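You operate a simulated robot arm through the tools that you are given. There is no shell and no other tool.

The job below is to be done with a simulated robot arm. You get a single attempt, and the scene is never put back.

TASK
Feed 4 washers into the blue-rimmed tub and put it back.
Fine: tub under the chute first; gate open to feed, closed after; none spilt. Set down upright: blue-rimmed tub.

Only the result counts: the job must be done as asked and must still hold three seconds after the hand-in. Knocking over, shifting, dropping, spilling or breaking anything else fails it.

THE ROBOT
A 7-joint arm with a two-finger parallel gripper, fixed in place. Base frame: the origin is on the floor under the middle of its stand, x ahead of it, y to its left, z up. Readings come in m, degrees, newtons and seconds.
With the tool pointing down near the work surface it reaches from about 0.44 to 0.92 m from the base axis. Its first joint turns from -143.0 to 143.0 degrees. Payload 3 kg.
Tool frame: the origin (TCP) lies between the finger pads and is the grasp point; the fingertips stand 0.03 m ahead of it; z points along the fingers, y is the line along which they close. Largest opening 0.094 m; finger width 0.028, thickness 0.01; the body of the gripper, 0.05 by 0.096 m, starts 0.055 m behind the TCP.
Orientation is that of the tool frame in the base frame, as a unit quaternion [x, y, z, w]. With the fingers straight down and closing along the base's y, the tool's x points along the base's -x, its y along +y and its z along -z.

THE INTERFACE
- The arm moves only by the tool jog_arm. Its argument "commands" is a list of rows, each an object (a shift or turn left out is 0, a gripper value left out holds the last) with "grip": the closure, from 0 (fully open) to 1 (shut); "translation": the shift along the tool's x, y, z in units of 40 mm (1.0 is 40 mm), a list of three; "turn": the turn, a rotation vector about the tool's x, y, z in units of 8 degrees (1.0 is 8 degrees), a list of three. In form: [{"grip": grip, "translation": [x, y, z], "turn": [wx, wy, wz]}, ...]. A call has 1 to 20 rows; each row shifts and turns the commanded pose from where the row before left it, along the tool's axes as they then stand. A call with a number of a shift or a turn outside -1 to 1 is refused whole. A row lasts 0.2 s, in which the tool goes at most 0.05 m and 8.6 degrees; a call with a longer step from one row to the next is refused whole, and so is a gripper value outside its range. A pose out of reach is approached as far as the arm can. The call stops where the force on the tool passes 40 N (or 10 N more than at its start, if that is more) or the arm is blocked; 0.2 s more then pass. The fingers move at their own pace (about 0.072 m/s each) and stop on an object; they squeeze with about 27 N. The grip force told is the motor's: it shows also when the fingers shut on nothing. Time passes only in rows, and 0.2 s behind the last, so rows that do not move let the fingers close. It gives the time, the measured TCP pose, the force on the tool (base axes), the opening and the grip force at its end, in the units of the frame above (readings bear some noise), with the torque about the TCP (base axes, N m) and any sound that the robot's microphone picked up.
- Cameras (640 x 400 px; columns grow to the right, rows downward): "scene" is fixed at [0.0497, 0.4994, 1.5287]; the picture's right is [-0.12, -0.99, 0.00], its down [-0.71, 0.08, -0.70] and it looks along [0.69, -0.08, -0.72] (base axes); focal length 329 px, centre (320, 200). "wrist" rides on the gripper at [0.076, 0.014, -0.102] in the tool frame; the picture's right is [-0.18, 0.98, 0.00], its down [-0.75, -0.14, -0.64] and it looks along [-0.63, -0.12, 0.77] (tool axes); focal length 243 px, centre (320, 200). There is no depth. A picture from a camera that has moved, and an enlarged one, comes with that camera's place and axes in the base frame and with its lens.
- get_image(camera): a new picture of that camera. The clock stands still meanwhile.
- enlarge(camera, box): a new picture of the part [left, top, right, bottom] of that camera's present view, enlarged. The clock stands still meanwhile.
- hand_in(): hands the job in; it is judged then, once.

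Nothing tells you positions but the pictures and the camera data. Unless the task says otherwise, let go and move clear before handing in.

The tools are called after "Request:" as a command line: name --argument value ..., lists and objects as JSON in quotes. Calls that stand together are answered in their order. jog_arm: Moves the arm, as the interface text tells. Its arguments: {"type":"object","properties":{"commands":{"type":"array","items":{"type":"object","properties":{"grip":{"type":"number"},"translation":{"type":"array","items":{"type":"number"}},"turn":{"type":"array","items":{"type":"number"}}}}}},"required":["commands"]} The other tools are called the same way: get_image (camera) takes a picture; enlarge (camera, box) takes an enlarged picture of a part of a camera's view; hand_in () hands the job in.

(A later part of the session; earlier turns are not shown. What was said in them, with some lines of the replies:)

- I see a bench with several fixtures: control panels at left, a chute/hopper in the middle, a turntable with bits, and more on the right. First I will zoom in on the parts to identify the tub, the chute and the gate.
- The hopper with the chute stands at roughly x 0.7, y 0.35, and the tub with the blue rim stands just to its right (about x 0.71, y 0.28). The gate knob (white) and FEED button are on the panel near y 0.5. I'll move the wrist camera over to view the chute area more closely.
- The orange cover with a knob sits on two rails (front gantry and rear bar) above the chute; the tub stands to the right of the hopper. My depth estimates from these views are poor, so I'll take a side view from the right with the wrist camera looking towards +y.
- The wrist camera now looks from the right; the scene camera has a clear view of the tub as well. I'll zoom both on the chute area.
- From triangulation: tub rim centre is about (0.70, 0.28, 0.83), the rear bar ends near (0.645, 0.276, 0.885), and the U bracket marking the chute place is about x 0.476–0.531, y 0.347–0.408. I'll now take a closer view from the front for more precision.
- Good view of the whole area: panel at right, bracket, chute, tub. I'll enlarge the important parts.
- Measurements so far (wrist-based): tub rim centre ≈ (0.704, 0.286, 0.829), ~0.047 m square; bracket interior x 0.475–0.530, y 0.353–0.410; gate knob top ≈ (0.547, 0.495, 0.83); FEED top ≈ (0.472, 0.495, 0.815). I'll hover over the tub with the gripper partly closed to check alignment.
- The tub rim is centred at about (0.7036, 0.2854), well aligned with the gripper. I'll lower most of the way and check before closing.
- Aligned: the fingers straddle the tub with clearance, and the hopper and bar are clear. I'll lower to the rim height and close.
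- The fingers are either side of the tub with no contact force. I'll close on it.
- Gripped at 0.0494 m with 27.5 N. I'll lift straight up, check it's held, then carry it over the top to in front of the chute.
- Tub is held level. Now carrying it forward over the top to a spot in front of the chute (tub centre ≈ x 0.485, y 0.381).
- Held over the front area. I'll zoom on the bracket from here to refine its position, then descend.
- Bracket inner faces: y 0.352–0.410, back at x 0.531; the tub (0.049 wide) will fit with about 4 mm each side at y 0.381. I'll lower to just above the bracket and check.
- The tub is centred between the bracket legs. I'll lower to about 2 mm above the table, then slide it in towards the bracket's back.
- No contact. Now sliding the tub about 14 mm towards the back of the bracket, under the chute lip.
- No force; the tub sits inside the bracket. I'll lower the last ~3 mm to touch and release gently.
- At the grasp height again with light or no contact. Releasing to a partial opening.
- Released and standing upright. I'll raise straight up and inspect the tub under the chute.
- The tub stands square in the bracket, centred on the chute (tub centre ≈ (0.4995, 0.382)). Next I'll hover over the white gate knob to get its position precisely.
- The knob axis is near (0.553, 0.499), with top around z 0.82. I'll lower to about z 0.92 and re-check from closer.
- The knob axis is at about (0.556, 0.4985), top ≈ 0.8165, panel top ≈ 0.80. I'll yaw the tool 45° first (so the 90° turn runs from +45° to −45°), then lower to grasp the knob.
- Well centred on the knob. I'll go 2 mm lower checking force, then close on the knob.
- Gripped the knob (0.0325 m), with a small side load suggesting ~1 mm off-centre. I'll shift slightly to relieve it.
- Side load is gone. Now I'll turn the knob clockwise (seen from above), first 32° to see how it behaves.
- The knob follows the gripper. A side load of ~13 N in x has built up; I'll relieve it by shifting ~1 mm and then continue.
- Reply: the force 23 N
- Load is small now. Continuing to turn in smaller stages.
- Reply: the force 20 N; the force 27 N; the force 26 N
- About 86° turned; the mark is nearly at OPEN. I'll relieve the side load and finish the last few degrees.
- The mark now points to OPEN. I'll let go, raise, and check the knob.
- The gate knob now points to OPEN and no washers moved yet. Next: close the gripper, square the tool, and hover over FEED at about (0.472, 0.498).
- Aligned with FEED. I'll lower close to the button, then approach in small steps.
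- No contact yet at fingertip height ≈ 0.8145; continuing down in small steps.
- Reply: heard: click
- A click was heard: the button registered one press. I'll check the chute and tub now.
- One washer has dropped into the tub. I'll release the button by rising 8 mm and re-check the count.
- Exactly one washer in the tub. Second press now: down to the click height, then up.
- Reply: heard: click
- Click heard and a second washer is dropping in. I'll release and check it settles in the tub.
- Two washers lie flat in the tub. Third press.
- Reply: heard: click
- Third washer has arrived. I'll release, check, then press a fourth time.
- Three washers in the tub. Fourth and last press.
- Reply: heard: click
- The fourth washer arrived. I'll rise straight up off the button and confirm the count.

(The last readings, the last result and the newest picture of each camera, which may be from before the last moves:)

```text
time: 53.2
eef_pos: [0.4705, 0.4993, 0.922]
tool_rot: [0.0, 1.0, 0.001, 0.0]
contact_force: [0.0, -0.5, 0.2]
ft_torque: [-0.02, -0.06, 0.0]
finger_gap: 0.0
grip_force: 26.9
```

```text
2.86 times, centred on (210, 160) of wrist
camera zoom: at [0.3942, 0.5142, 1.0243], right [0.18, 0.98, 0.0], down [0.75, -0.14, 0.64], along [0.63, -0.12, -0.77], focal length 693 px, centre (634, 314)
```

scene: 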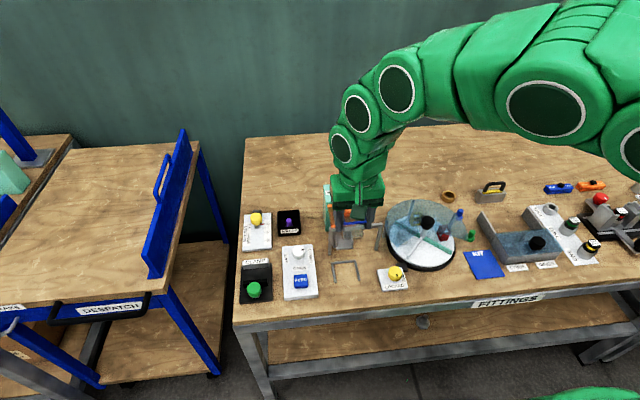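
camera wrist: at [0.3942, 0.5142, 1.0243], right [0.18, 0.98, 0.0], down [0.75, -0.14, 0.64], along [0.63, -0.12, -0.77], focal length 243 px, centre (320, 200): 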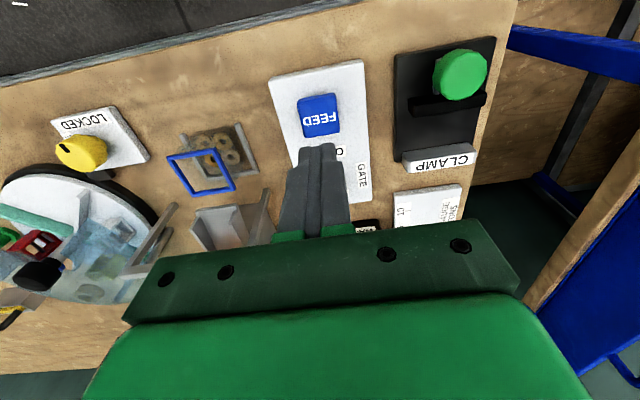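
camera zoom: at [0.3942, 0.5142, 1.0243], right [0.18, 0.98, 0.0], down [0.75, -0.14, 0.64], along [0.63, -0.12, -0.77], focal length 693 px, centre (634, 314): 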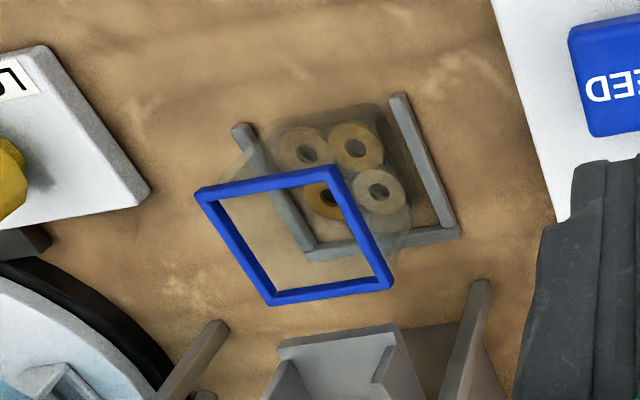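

Four washers are in the tub, none spilt. Now closing the gate: I'll go back over the knob (refined axis ≈ (0.554, 0.4975)) with yaw −45°, gripper partly open.

Request:
jog_arm --commands '[{"grip": 0.3, "translation": [-0.7, -0.015, 0]}, {"translation": [-0.7, -0.015, 0]}, {"translation": [-0.69, -0.015, 0]}, {"turn": [0, 0, 1]}, {"turn": [0, 0, 1]}, {"turn": [0, 0, 1]}, {"turn": [0, 0, 1]}, {"turn": [0, 0, 1]}, {"turn": [0, 0, 0.625]}, {"translation": [0, 0, 0.5]}, {"translation": [0, 0, 0.5]}, {"translation": [0, 0, 0]}]'

Request:
enlarge --camera "wrist" --box '[230, 60, 410, 220]'

Request:
enlarge --camera "scene" --box '[260, 200, 400, 290]'

```text
time: 55.8
eef_pos: [0.5548, 0.497, 0.8832]
tool_rot: [0.382, 0.924, 0.0, -0.001]
contact_force: [-0.4, -0.3, -0.9]
ft_torque: [-0.01, -0.01, 0.03]
finger_gap: 0.0656
grip_force: 0.1
```

```text
2.50 times, centred on (320, 140) of wrist
camera zoom: at [0.5107, 0.5617, 0.9848], right [0.83, 0.56, 0.0], down [0.43, -0.63, 0.64], along [0.36, -0.53, -0.77], focal length 606 px, centre (320, 350)
```

zoom: 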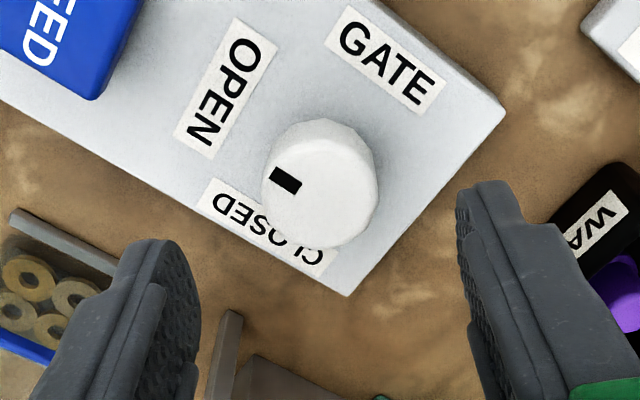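

```text
4.44 times, centred on (330, 245) of scene
camera zoom: at [0.0497, 0.4994, 1.5287], right [-0.12, -0.99, 0.0], down [-0.71, 0.08, -0.7], along [0.69, -0.08, -0.72], focal length 1463 px, centre (276, 0)
```

zoom: 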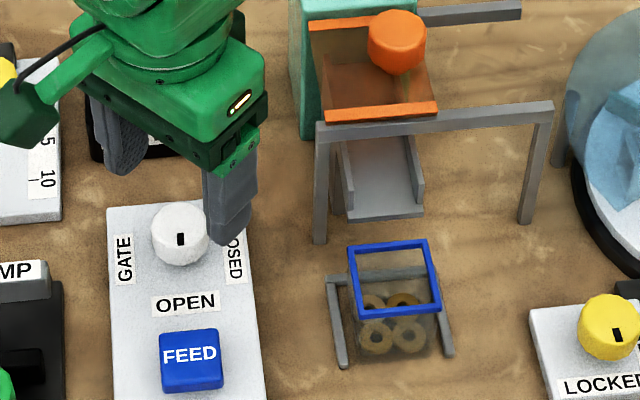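

Aligned. Lowering to the knob and closing on it.

Request:
jog_arm --commands '[{"translation": [0, 0, 0.5]}, {"translation": [0, 0, 0.4]}, {"translation": [0, 0, 0.3]}, {"translation": [0, 0, 0]}]'

Request:
jog_arm --commands '[{"grip": 0.6}, {"grip": 1}, {"grip": 1}, {"grip": 1}]'

Request:
enlarge --camera "wrist" --box '[230, 60, 410, 220]'

```text
time: 56.8
eef_pos: [0.5553, 0.4974, 0.8339]
tool_rot: [0.383, 0.924, 0.0, 0.0]
contact_force: [0.9, 0.9, -0.4]
ft_torque: [0.04, -0.03, -0.01]
finger_gap: 0.0658
grip_force: 0.0
```

```text
time: 57.8
eef_pos: [0.5541, 0.4973, 0.8356]
tool_rot: [0.383, 0.924, 0.0, 0.0]
contact_force: [2.2, 3.6, -2.3]
ft_torque: [-0.01, -0.28, 0.01]
finger_gap: 0.033
grip_force: 44.9
```

```text
2.50 times, centred on (320, 140) of wrist
camera zoom: at [0.5107, 0.5618, 0.937], right [0.83, 0.56, 0.0], down [0.43, -0.63, 0.64], along [0.36, -0.53, -0.77], focal length 606 px, centre (320, 350)
```

zoom: 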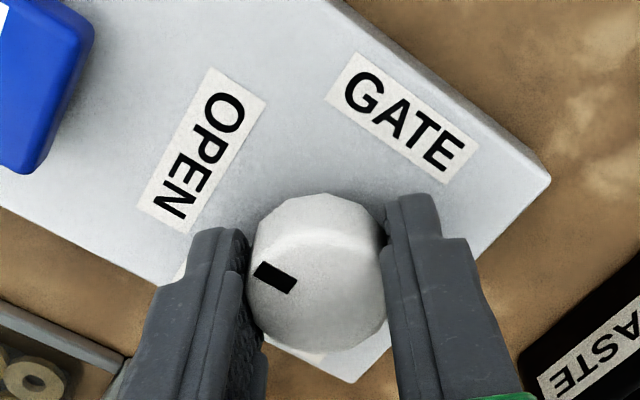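

Gripped with little side load. Turning back counter-clockwise (seen from above) in stages.

Request:
jog_arm --commands '[{"turn": [0, 0, -0.5]}, {"turn": [0, 0, -0.75]}, {"turn": [0, 0, -0.75]}, {"turn": [0, 0, 0]}]'

```text
time: 58.8
eef_pos: [0.5558, 0.4973, 0.8347]
tool_rot: [0.251, 0.968, 0.001, 0.0]
contact_force: [9.2, 8.7, 2.3]
ft_torque: [0.65, 0.85, -0.02]
finger_gap: 0.0329
grip_force: 44.9
```

Request:
jog_arm --commands '[{"translation": [-0.004, 0.012, 0]}, {"turn": [0, 0, -0.75]}, {"turn": [0, 0, -0.75]}, {"turn": [0, 0, 0]}]'

```text
time: 59.8
eef_pos: [0.5561, 0.4973, 0.8347]
tool_rot: [0.148, 0.989, 0.001, 0.001]
contact_force: [-3.2, 10.3, 22.1]
ft_torque: [0.07, 0.74, -0.03]
finger_gap: 0.0328
grip_force: 44.9
```

Request:
jog_arm --commands '[{"translation": [0, 0.008, -0.01]}, {"turn": [0, 0, -0.75]}, {"turn": [0, 0, -0.75]}, {"turn": [0, 0, 0]}]'

```text
time: 60.8
eef_pos: [0.5563, 0.4979, 0.835]
tool_rot: [0.043, 0.999, 0.001, 0.0]
contact_force: [-6.1, 9.2, 16.2]
ft_torque: [0.2, -0.5, 0.0]
finger_gap: 0.0327
grip_force: 45.1
```

Request:
jog_arm --commands '[{"translation": [0.005, 0.008, -0.008]}, {"turn": [0, 0, -0.75]}, {"turn": [0, 0, -0.75]}, {"turn": [0, 0, -0.75]}, {"turn": [0, 0, 0]}]'

```text
time: 62.0
eef_pos: [0.5564, 0.4978, 0.8353]
tool_rot: [-0.113, 0.994, 0.0, 0.001]
contact_force: [7.3, 3.1, 4.1]
ft_torque: [0.42, -0.46, -0.03]
finger_gap: 0.0328
grip_force: 45.1
```

Request:
jog_arm --commands '[{"turn": [0, 0, -0.75]}, {"turn": [0, 0, -0.75]}, {"turn": [0, 0, 0]}]'

```text
time: 62.8
eef_pos: [0.5553, 0.497, 0.835]
tool_rot: [-0.216, 0.976, 0.001, 0.0]
contact_force: [14.6, 5.5, -6.1]
ft_torque: [0.51, -0.75, -0.02]
finger_gap: 0.0326
grip_force: 44.5
```

Request:
jog_arm --commands '[{"translation": [-0.018, 0, 0]}, {"turn": [0, 0, -0.75]}, {"turn": [0, 0, -0.75]}, {"turn": [0, 0, 0]}]'

```text
time: 63.8
eef_pos: [0.5561, 0.4977, 0.8355]
tool_rot: [-0.317, 0.948, 0.0, -0.001]
contact_force: [-3.7, -1.7, 0.0]
ft_torque: [-0.64, 0.77, 0.03]
finger_gap: 0.0328
grip_force: 45.0
```

Request:
jog_arm --commands '[{"turn": [0, 0, -0.5]}, {"turn": [0, 0, -0.5]}, {"turn": [0, 0, 0]}]'

Request:
enlarge --camera "wrist" --box '[230, 60, 410, 220]'

Request:
enlarge --camera "scene" --box '[260, 200, 400, 290]'

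```text
time: 64.6
eef_pos: [0.5561, 0.4975, 0.8344]
tool_rot: [-0.382, 0.924, 0.0, -0.001]
contact_force: [-14.7, -4.5, -2.7]
ft_torque: [-0.31, 0.59, 0.0]
finger_gap: 0.0326
grip_force: 45.3
```

```text
2.50 times, centred on (320, 140) of wrist
camera zoom: at [0.4907, 0.4548, 0.937], right [-0.57, 0.82, 0.0], down [0.63, 0.43, 0.64], along [0.53, 0.36, -0.77], focal length 606 px, centre (320, 350)
```

zoom: 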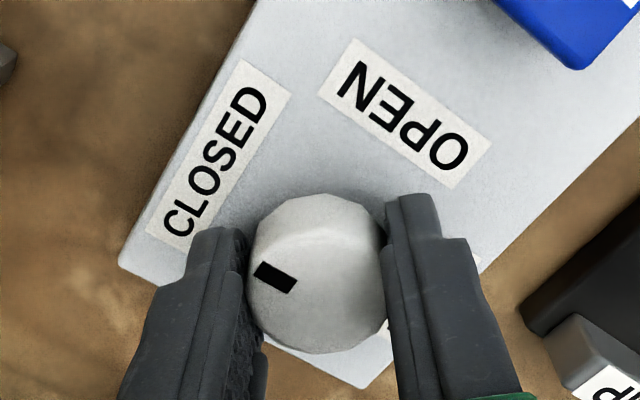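

```text
4.44 times, centred on (330, 245) of scene
camera zoom: at [0.0497, 0.4994, 1.5287], right [-0.12, -0.99, 0.0], down [-0.71, 0.08, -0.7], along [0.69, -0.08, -0.72], focal length 1463 px, centre (276, 0)
```

zoom: 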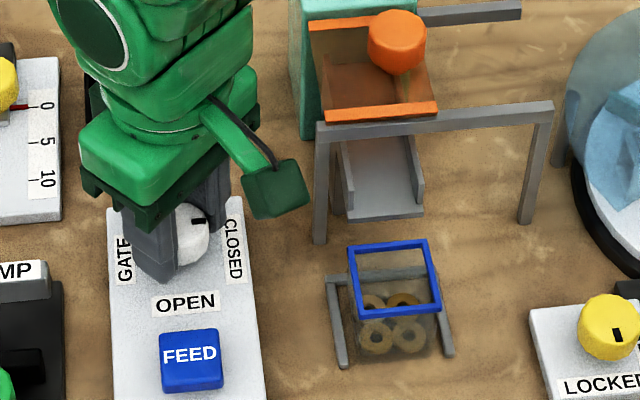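

The mark is back at CLOSED. Releasing and rising to verify.

Request:
jog_arm --commands '[{"grip": 0.6}, {"grip": 0.3}, {"grip": 0.3, "translation": [0, 0, -0.5]}, {"translation": [0, 0, -0.9]}, {"translation": [0, 0, -0.9]}, {"translation": [0, 0, 0]}]'

Request:
enlarge --camera "wrist" --box '[230, 40, 410, 200]'

Request:
enlarge --camera "scene" --box '[275, 235, 325, 305]'

```text
time: 66.0
eef_pos: [0.5561, 0.499, 0.9256]
tool_rot: [-0.383, 0.924, 0.0, 0.0]
contact_force: [0.2, 0.0, 0.5]
ft_torque: [0.02, -0.01, 0.0]
finger_gap: 0.0657
grip_force: 0.0
```

```text
2.50 times, centred on (320, 120) of wrist
camera zoom: at [0.4904, 0.455, 1.0286], right [-0.56, 0.83, 0.0], down [0.63, 0.43, 0.64], along [0.53, 0.36, -0.77], focal length 606 px, centre (320, 400)
```

zoom: 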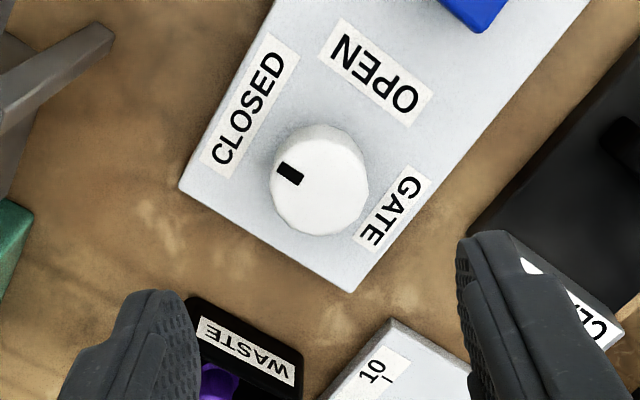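

```text
5.71 times, centred on (300, 270) of scene
camera zoom: at [0.0497, 0.4994, 1.5287], right [-0.12, -0.99, 0.0], down [-0.71, 0.08, -0.7], along [0.69, -0.08, -0.72], focal length 1881 px, centre (434, -200)
```

zoom: 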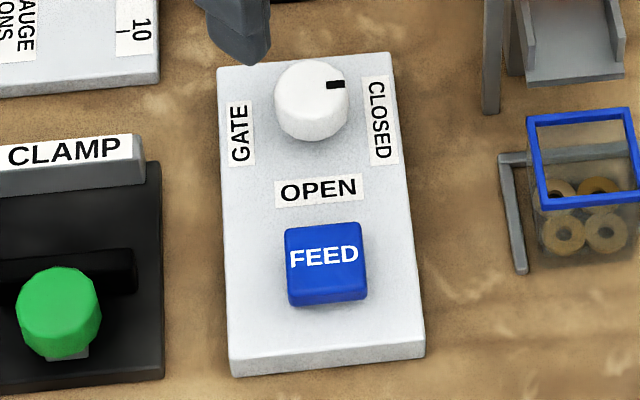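

The gate is CLOSED, the same as at the start. Now I'll go back above the tub to collect it.

Request:
jog_arm --commands '[{"translation": [0, 0, -0.9]}, {"translation": [0, 0, -0.9]}, {"turn": [0, 0, 1]}, {"turn": [0, 0, 1]}, {"turn": [0, 0, 1]}, {"turn": [0, 0, 1]}, {"turn": [0, 0, 1]}, {"turn": [0, 0, 0.625]}, {"grip": 0.28, "translation": [0.495, -0.98, 0]}, {"translation": [0.495, -0.98, 0]}, {"translation": [0.495, -0.98, 0]}, {"translation": [0, 0, 0]}]'

Request:
get_image --camera "wrist"

Request:
enlarge --camera "wrist" --box '[260, 40, 390, 160]'

```text
time: 68.6
eef_pos: [0.4963, 0.3808, 0.9998]
tool_rot: [-0.001, 1.0, -0.001, 0.0]
contact_force: [-0.4, -0.5, -0.6]
ft_torque: [-0.02, -0.02, 0.0]
finger_gap: 0.0677
grip_force: 0.0
```

```text
taken
camera wrist: at [0.4189, 0.3959, 1.1013], right [0.18, 0.98, 0.0], down [0.75, -0.14, 0.64], along [0.63, -0.12, -0.77], focal length 243 px, centre (320, 200)
```

wrist: 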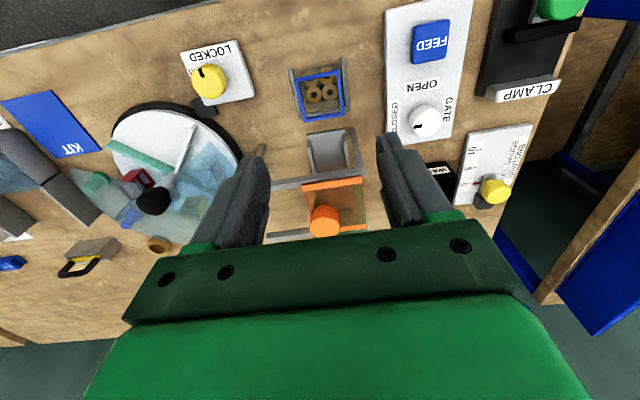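

```text
3.33 times, centred on (325, 100) of wrist
camera zoom: at [0.4189, 0.3959, 1.1013], right [0.18, 0.98, 0.0], down [0.75, -0.14, 0.64], along [0.63, -0.12, -0.77], focal length 809 px, centre (303, 533)
```

zoom: 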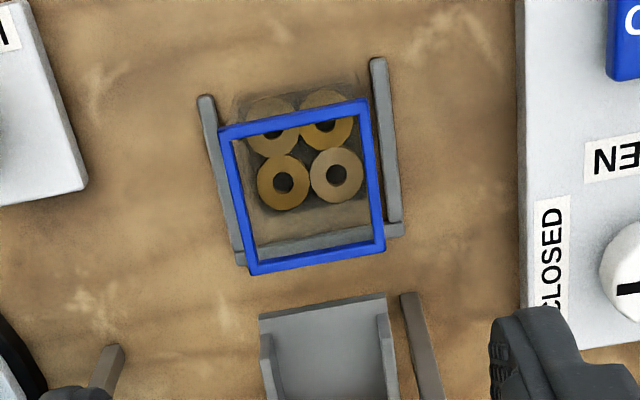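

All four washers are visible in the tub. Lowering over it as before.

Request:
jog_arm --commands '[{"translation": [0, 0, 0.8]}, {"translation": [0, 0, 0.9]}, {"translation": [0, 0, 0.9]}, {"translation": [0, 0, 0.7]}, {"translation": [0, 0, 0]}]'

Request:
enlarge --camera "wrist" --box '[230, 90, 410, 240]'

```text
time: 69.8
eef_pos: [0.4967, 0.3812, 0.868]
tool_rot: [0.0, 1.0, 0.0, -0.001]
contact_force: [0.2, 0.2, -0.2]
ft_torque: [-0.01, 0.01, 0.0]
finger_gap: 0.0676
grip_force: 0.1
```

```text
2.67 times, centred on (320, 165) of wrist
camera zoom: at [0.4195, 0.3961, 0.9697], right [0.18, 0.98, 0.0], down [0.75, -0.14, 0.64], along [0.63, -0.12, -0.77], focal length 647 px, centre (320, 293)
```

zoom: 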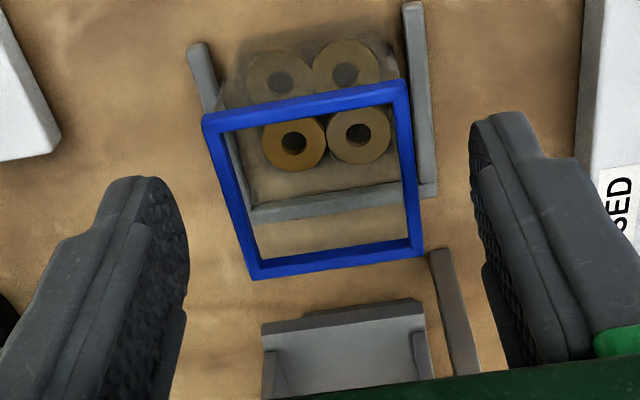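

Request:
jog_arm --commands '[{"translation": [0, 0, 0.35]}, {"translation": [0, 0, 0.35]}, {"translation": [0, 0, 0.28]}, {"translation": [0, 0, 0]}]'

Request:
enlarge --camera "wrist" --box '[230, 90, 410, 240]'

```text
time: 70.8
eef_pos: [0.4962, 0.3819, 0.8289]
tool_rot: [0.0, 1.0, -0.001, 0.0]
contact_force: [-0.2, -0.4, 0.3]
ft_torque: [0.01, -0.02, 0.01]
finger_gap: 0.0678
grip_force: 0.0
```

```text
2.67 times, centred on (320, 165) of wrist
camera zoom: at [0.4196, 0.3958, 0.9304], right [0.18, 0.98, 0.0], down [0.75, -0.14, 0.64], along [0.63, -0.12, -0.77], focal length 647 px, centre (320, 293)
```

zoom: 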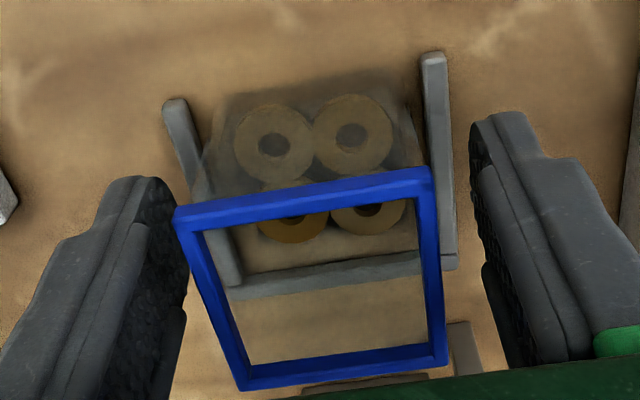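

Closing on the tub.

Request:
jog_arm --commands '[{"grip": 0.42}, {"grip": 0.6}, {"grip": 1}, {"grip": 1}]'

```text
time: 71.8
eef_pos: [0.4952, 0.3812, 0.8282]
tool_rot: [0.0, 1.0, 0.0, 0.0]
contact_force: [0.2, 0.0, 1.7]
ft_torque: [-0.01, -0.02, 0.0]
finger_gap: 0.0496
grip_force: 26.9
```

Gripped at the same width. I'll lift 3 mm, slide out from under the chute by 20 mm, then rise.

Request:
jog_arm --commands '[{"translation": [0, 0, -0.08]}, {"translation": [0, 0, 0]}, {"translation": [0.15, 0, 0]}, {"translation": [0.2, 0, 0]}, {"translation": [0.15, 0, 0]}, {"translation": [0, 0, 0]}]'

Request:
enlarge --camera "scene" --box '[310, 215, 390, 290]'

```text
time: 73.2
eef_pos: [0.4757, 0.3807, 0.8304]
tool_rot: [-0.001, 1.0, 0.0, 0.0]
contact_force: [-0.8, -0.3, -0.4]
ft_torque: [0.0, 0.03, 0.01]
finger_gap: 0.0492
grip_force: 26.6
```

```text
5.33 times, centred on (350, 252) of scene
camera zoom: at [0.0497, 0.4994, 1.5287], right [-0.12, -0.99, 0.0], down [-0.71, 0.08, -0.7], along [0.69, -0.08, -0.72], focal length 1756 px, centre (160, -80)
```

zoom: 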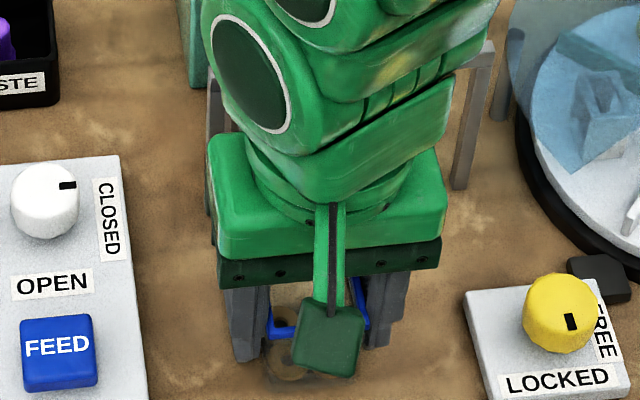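

Out of the bracket smoothly. Rising now.

Request:
jog_arm --commands '[{"translation": [0, 0, -0.3]}, {"translation": [0, 0, -0.6]}, {"translation": [0, 0, -0.8]}, {"translation": [0, 0, -0.8]}, {"translation": [0, 0, -0.8]}, {"translation": [0, 0, -0.8]}, {"translation": [0, 0, -0.5]}, {"translation": [0, 0, -0.3]}, {"translation": [0, 0, 0]}]'

Request:
get_image --camera "wrist"

```text
time: 75.2
eef_pos: [0.4767, 0.382, 1.0268]
tool_rot: [0.0, 1.0, 0.0, 0.0]
contact_force: [0.4, -0.5, 0.5]
ft_torque: [0.0, 0.01, -0.02]
finger_gap: 0.0494
grip_force: 27.2
```

```text
taken
camera wrist: at [0.3996, 0.3952, 1.1287], right [0.18, 0.98, 0.0], down [0.75, -0.14, 0.64], along [0.63, -0.12, -0.77], focal length 243 px, centre (320, 200)
```

wrist: 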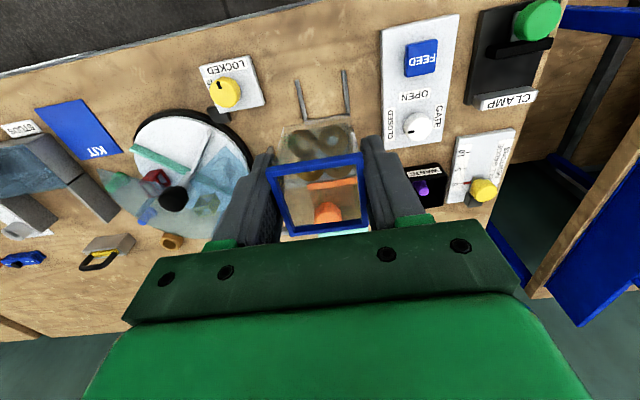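

Tub and washers are held. Carrying it back over the top to its original spot.

Request:
jog_arm --commands '[{"translation": [-0.3, -0.13, 0]}, {"translation": [-0.5, -0.215, 0]}, {"translation": [-0.7, -0.3, 0]}, {"translation": [-0.7, -0.3, 0]}, {"translation": [-0.7, -0.3, 0]}, {"translation": [-0.7, -0.3, 0]}, {"translation": [-0.7, -0.3, 0]}, {"translation": [-0.6, -0.26, 0]}, {"translation": [-0.4, -0.18, 0]}, {"translation": [-0.29, -0.125, 0]}, {"translation": [0, 0, 0]}]'

Request:
get_image --camera "wrist"

Request:
get_image --camera "scene"

```text
time: 77.6
eef_pos: [0.7001, 0.2841, 1.0256]
tool_rot: [0.0, 1.0, 0.0, 0.0]
contact_force: [1.1, 0.2, -0.8]
ft_torque: [0.01, 0.01, -0.01]
finger_gap: 0.0495
grip_force: 27.2
```

```text
taken
camera wrist: at [0.6234, 0.2992, 1.1287], right [0.18, 0.98, 0.0], down [0.75, -0.14, 0.64], along [0.63, -0.12, -0.77], focal length 243 px, centre (320, 200)
```

wrist: 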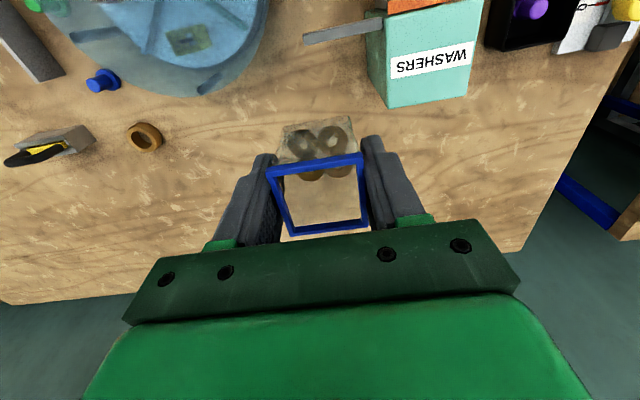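

```text
taken
```

scene: 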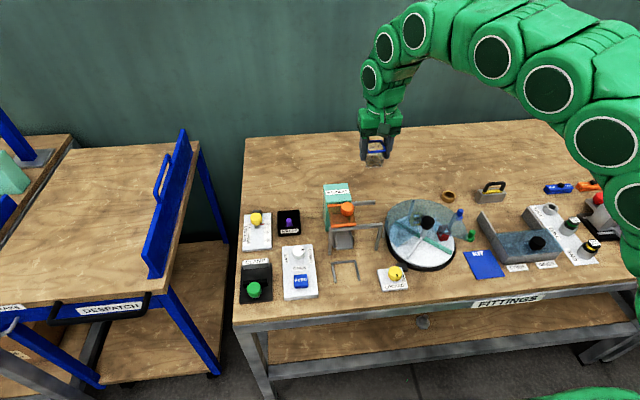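

Directly above the original spot with four washers aboard. Lowering smoothly to just above the table.

Request:
jog_arm --commands '[{"translation": [0, 0.025, 0.4]}, {"translation": [0, 0, 0.7]}, {"translation": [0, 0, 0.8]}, {"translation": [0, 0, 0.8]}, {"translation": [0, 0, 0.7]}, {"translation": [0, 0, 0.6]}, {"translation": [0, 0, 0.4]}, {"translation": [0, 0, 0.3]}, {"translation": [0, 0, 0.15]}, {"translation": [0, 0, 0]}]'

Request:
get_image --camera "wrist"

Request:
enlarge --camera "scene" --box '[310, 150, 430, 240]'

```text
time: 79.8
eef_pos: [0.7, 0.2852, 0.8335]
tool_rot: [0.0, 1.0, 0.0, 0.0]
contact_force: [-0.7, -0.2, -0.2]
ft_torque: [0.02, -0.02, 0.02]
finger_gap: 0.0495
grip_force: 27.1
```

```text
taken
camera wrist: at [0.6232, 0.3002, 0.9352], right [0.18, 0.98, 0.0], down [0.75, -0.14, 0.64], along [0.63, -0.12, -0.77], focal length 243 px, centre (320, 200)
```

wrist: 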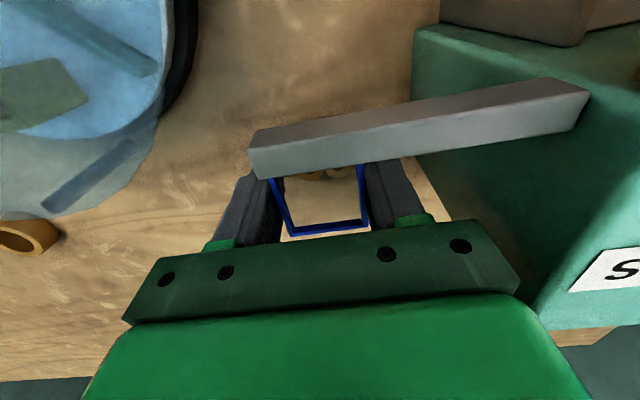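

```text
4.44 times, centred on (370, 195) of scene
camera zoom: at [0.0497, 0.4994, 1.5287], right [-0.12, -0.99, 0.0], down [-0.71, 0.08, -0.7], along [0.69, -0.08, -0.72], focal length 1463 px, centre (98, 222)
```

zoom: 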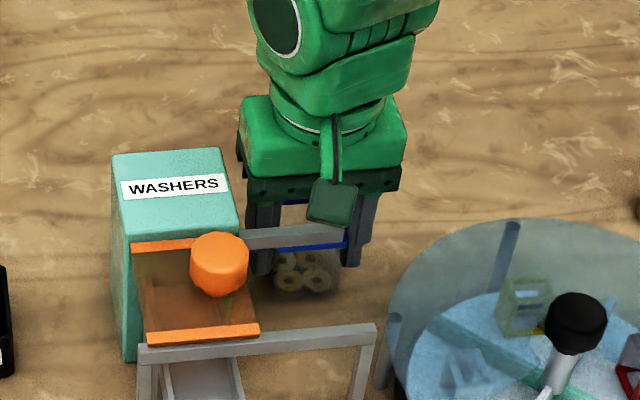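

About 5 mm above the resting height. Lowering the rest in small steps.

Request:
jog_arm --commands '[{"translation": [0, 0, 0.05]}, {"translation": [0, 0, 0.04]}, {"translation": [0, 0, 0.03]}, {"translation": [0, 0, 0]}]'

```text
time: 80.8
eef_pos: [0.6996, 0.286, 0.8291]
tool_rot: [0.0, 1.0, -0.001, 0.0]
contact_force: [0.8, 0.8, 0.7]
ft_torque: [0.0, 0.0, -0.02]
finger_gap: 0.0495
grip_force: 27.0
```

Request:
jog_arm --commands '[{"translation": [0, 0, 0.015]}, {"translation": [0, 0, 0.015]}, {"translation": [0, 0, 0]}]'

```text
time: 81.6
eef_pos: [0.7006, 0.2851, 0.8282]
tool_rot: [0.001, 1.0, 0.0, 0.001]
contact_force: [-1.7, -0.5, 19.0]
ft_torque: [0.03, -0.01, 0.04]
finger_gap: 0.0497
grip_force: 26.9
```

The tub is firmly on the table (19 N). I'll back off a fraction of a millimetre and release.

Request:
jog_arm --commands '[{"translation": [0, 0, -0.012]}, {"translation": [0, 0, 0]}]'

Request:
jog_arm --commands '[{"grip": 0.42}, {"grip": 0.28}, {"grip": 0.28}]'

Request:
get_image --camera "wrist"

Request:
enlarge --camera "scene" --box '[310, 150, 430, 240]'

```text
time: 82.2
eef_pos: [0.7004, 0.2849, 0.8283]
tool_rot: [0.001, 1.0, -0.001, -0.001]
contact_force: [3.6, 0.7, 16.1]
ft_torque: [0.06, -0.22, 0.03]
finger_gap: 0.0495
grip_force: 26.5
```

```text
time: 83.0
eef_pos: [0.6997, 0.2857, 0.8273]
tool_rot: [0.0, 1.0, 0.0, -0.001]
contact_force: [0.0, 0.3, -0.8]
ft_torque: [0.01, 0.02, 0.0]
finger_gap: 0.0676
grip_force: 0.1
```

```text
taken
camera wrist: at [0.623, 0.2999, 0.9296], right [0.18, 0.98, 0.0], down [0.75, -0.14, 0.64], along [0.63, -0.12, -0.77], focal length 243 px, centre (320, 200)
```

wrist: 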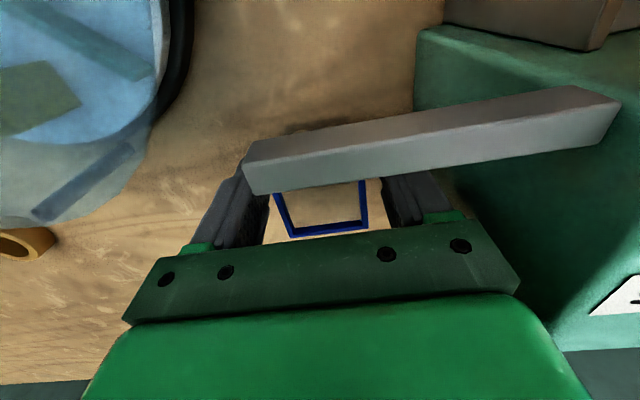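

```text
4.44 times, centred on (370, 195) of scene
camera zoom: at [0.0497, 0.4994, 1.5287], right [-0.12, -0.99, 0.0], down [-0.71, 0.08, -0.7], along [0.69, -0.08, -0.72], focal length 1463 px, centre (98, 222)
```

zoom: 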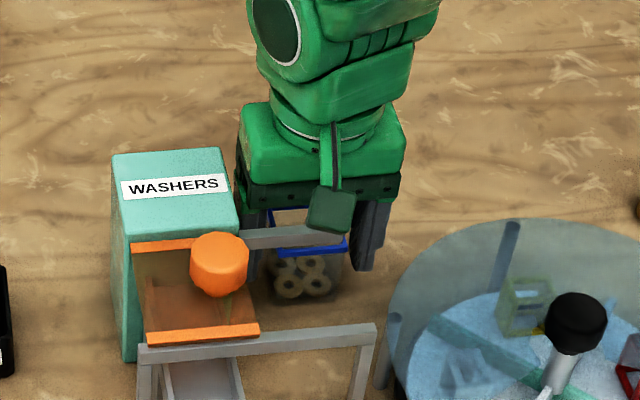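

Released; the rim looks as it did at the start. Rising straight up and moving clear, then a last check.

Request:
jog_arm --commands '[{"translation": [0, 0, -0.3]}, {"translation": [0, 0, -0.6]}, {"translation": [0, 0, -1]}, {"translation": [0, 0, -1]}, {"translation": [0, 0, -1]}, {"translation": [0, 0, -1]}, {"translation": [0, 0, 0]}]'

Request:
enlarge --camera "wrist" --box '[250, 40, 400, 160]'

Request:
enlarge --camera "scene" --box '[315, 175, 395, 235]'

Request:
get_image --camera "scene"

```text
time: 84.6
eef_pos: [0.6999, 0.2858, 1.0228]
tool_rot: [0.0, 1.0, 0.0, 0.0]
contact_force: [-0.1, 0.6, -0.7]
ft_torque: [-0.02, 0.0, 0.0]
finger_gap: 0.0678
grip_force: 0.1
```

```text
3.33 times, centred on (325, 100) of wrist
camera zoom: at [0.6225, 0.2999, 1.1256], right [0.18, 0.98, 0.0], down [0.75, -0.14, 0.64], along [0.63, -0.12, -0.77], focal length 809 px, centre (303, 533)
```

zoom: 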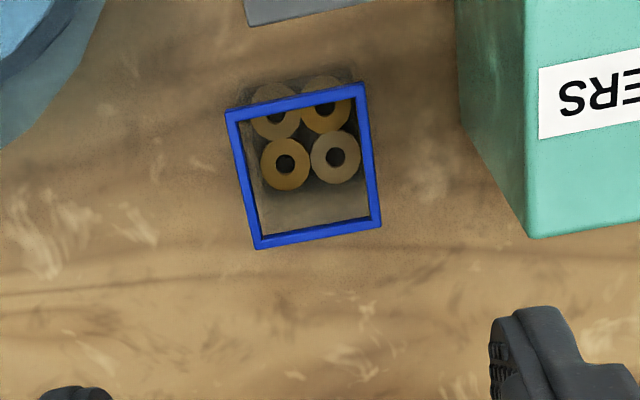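

```text
6.67 times, centred on (355, 205) of scene
camera zoom: at [0.0497, 0.4994, 1.5287], right [-0.12, -0.99, 0.0], down [-0.71, 0.08, -0.7], along [0.69, -0.08, -0.72], focal length 2195 px, centre (87, 167)
```

zoom: 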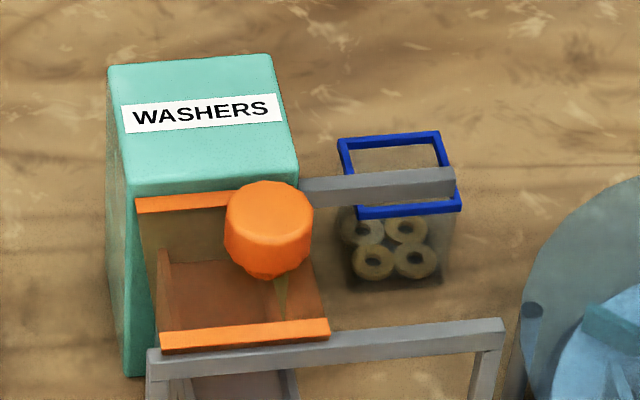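

```text
taken
```

scene: 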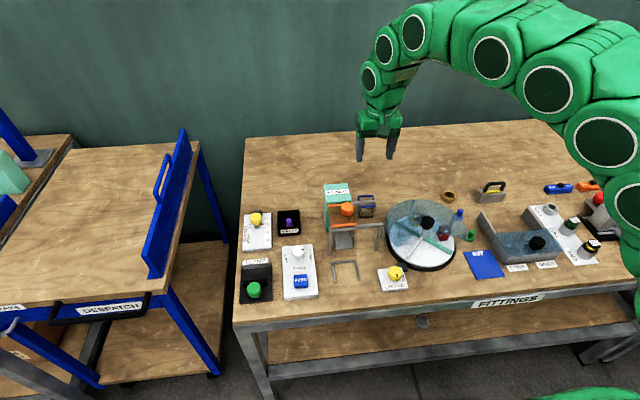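

The tub stands upright in exactly its original image position with four washers, the gate is closed, the gripper is clear, and nothing else has moved. Handing in.

Request:
hand_in

```text
The job is handed in.
```

The blue-rimmed tub is back upright in its original spot with four washers in it, and I have handed the job in. I don't have the judge's result.

- **Tub under the chute first:** I set it in the bracket below the chute before touching the gate.
- **Feeding:** I turned the gate knob to OPEN and pressed FEED four times. Each press clicked and dropped one washer, which I confirmed in the pictures.
- **Gate closed after:** I turned the knob back to CLOSED, and its mark sits where it was at the start.
- **Spills and other items:** no washers were spilt, and nothing else on the bench appears to have moved in the last pictures.

The gripper had let go and was clear above the tub at hand-in.
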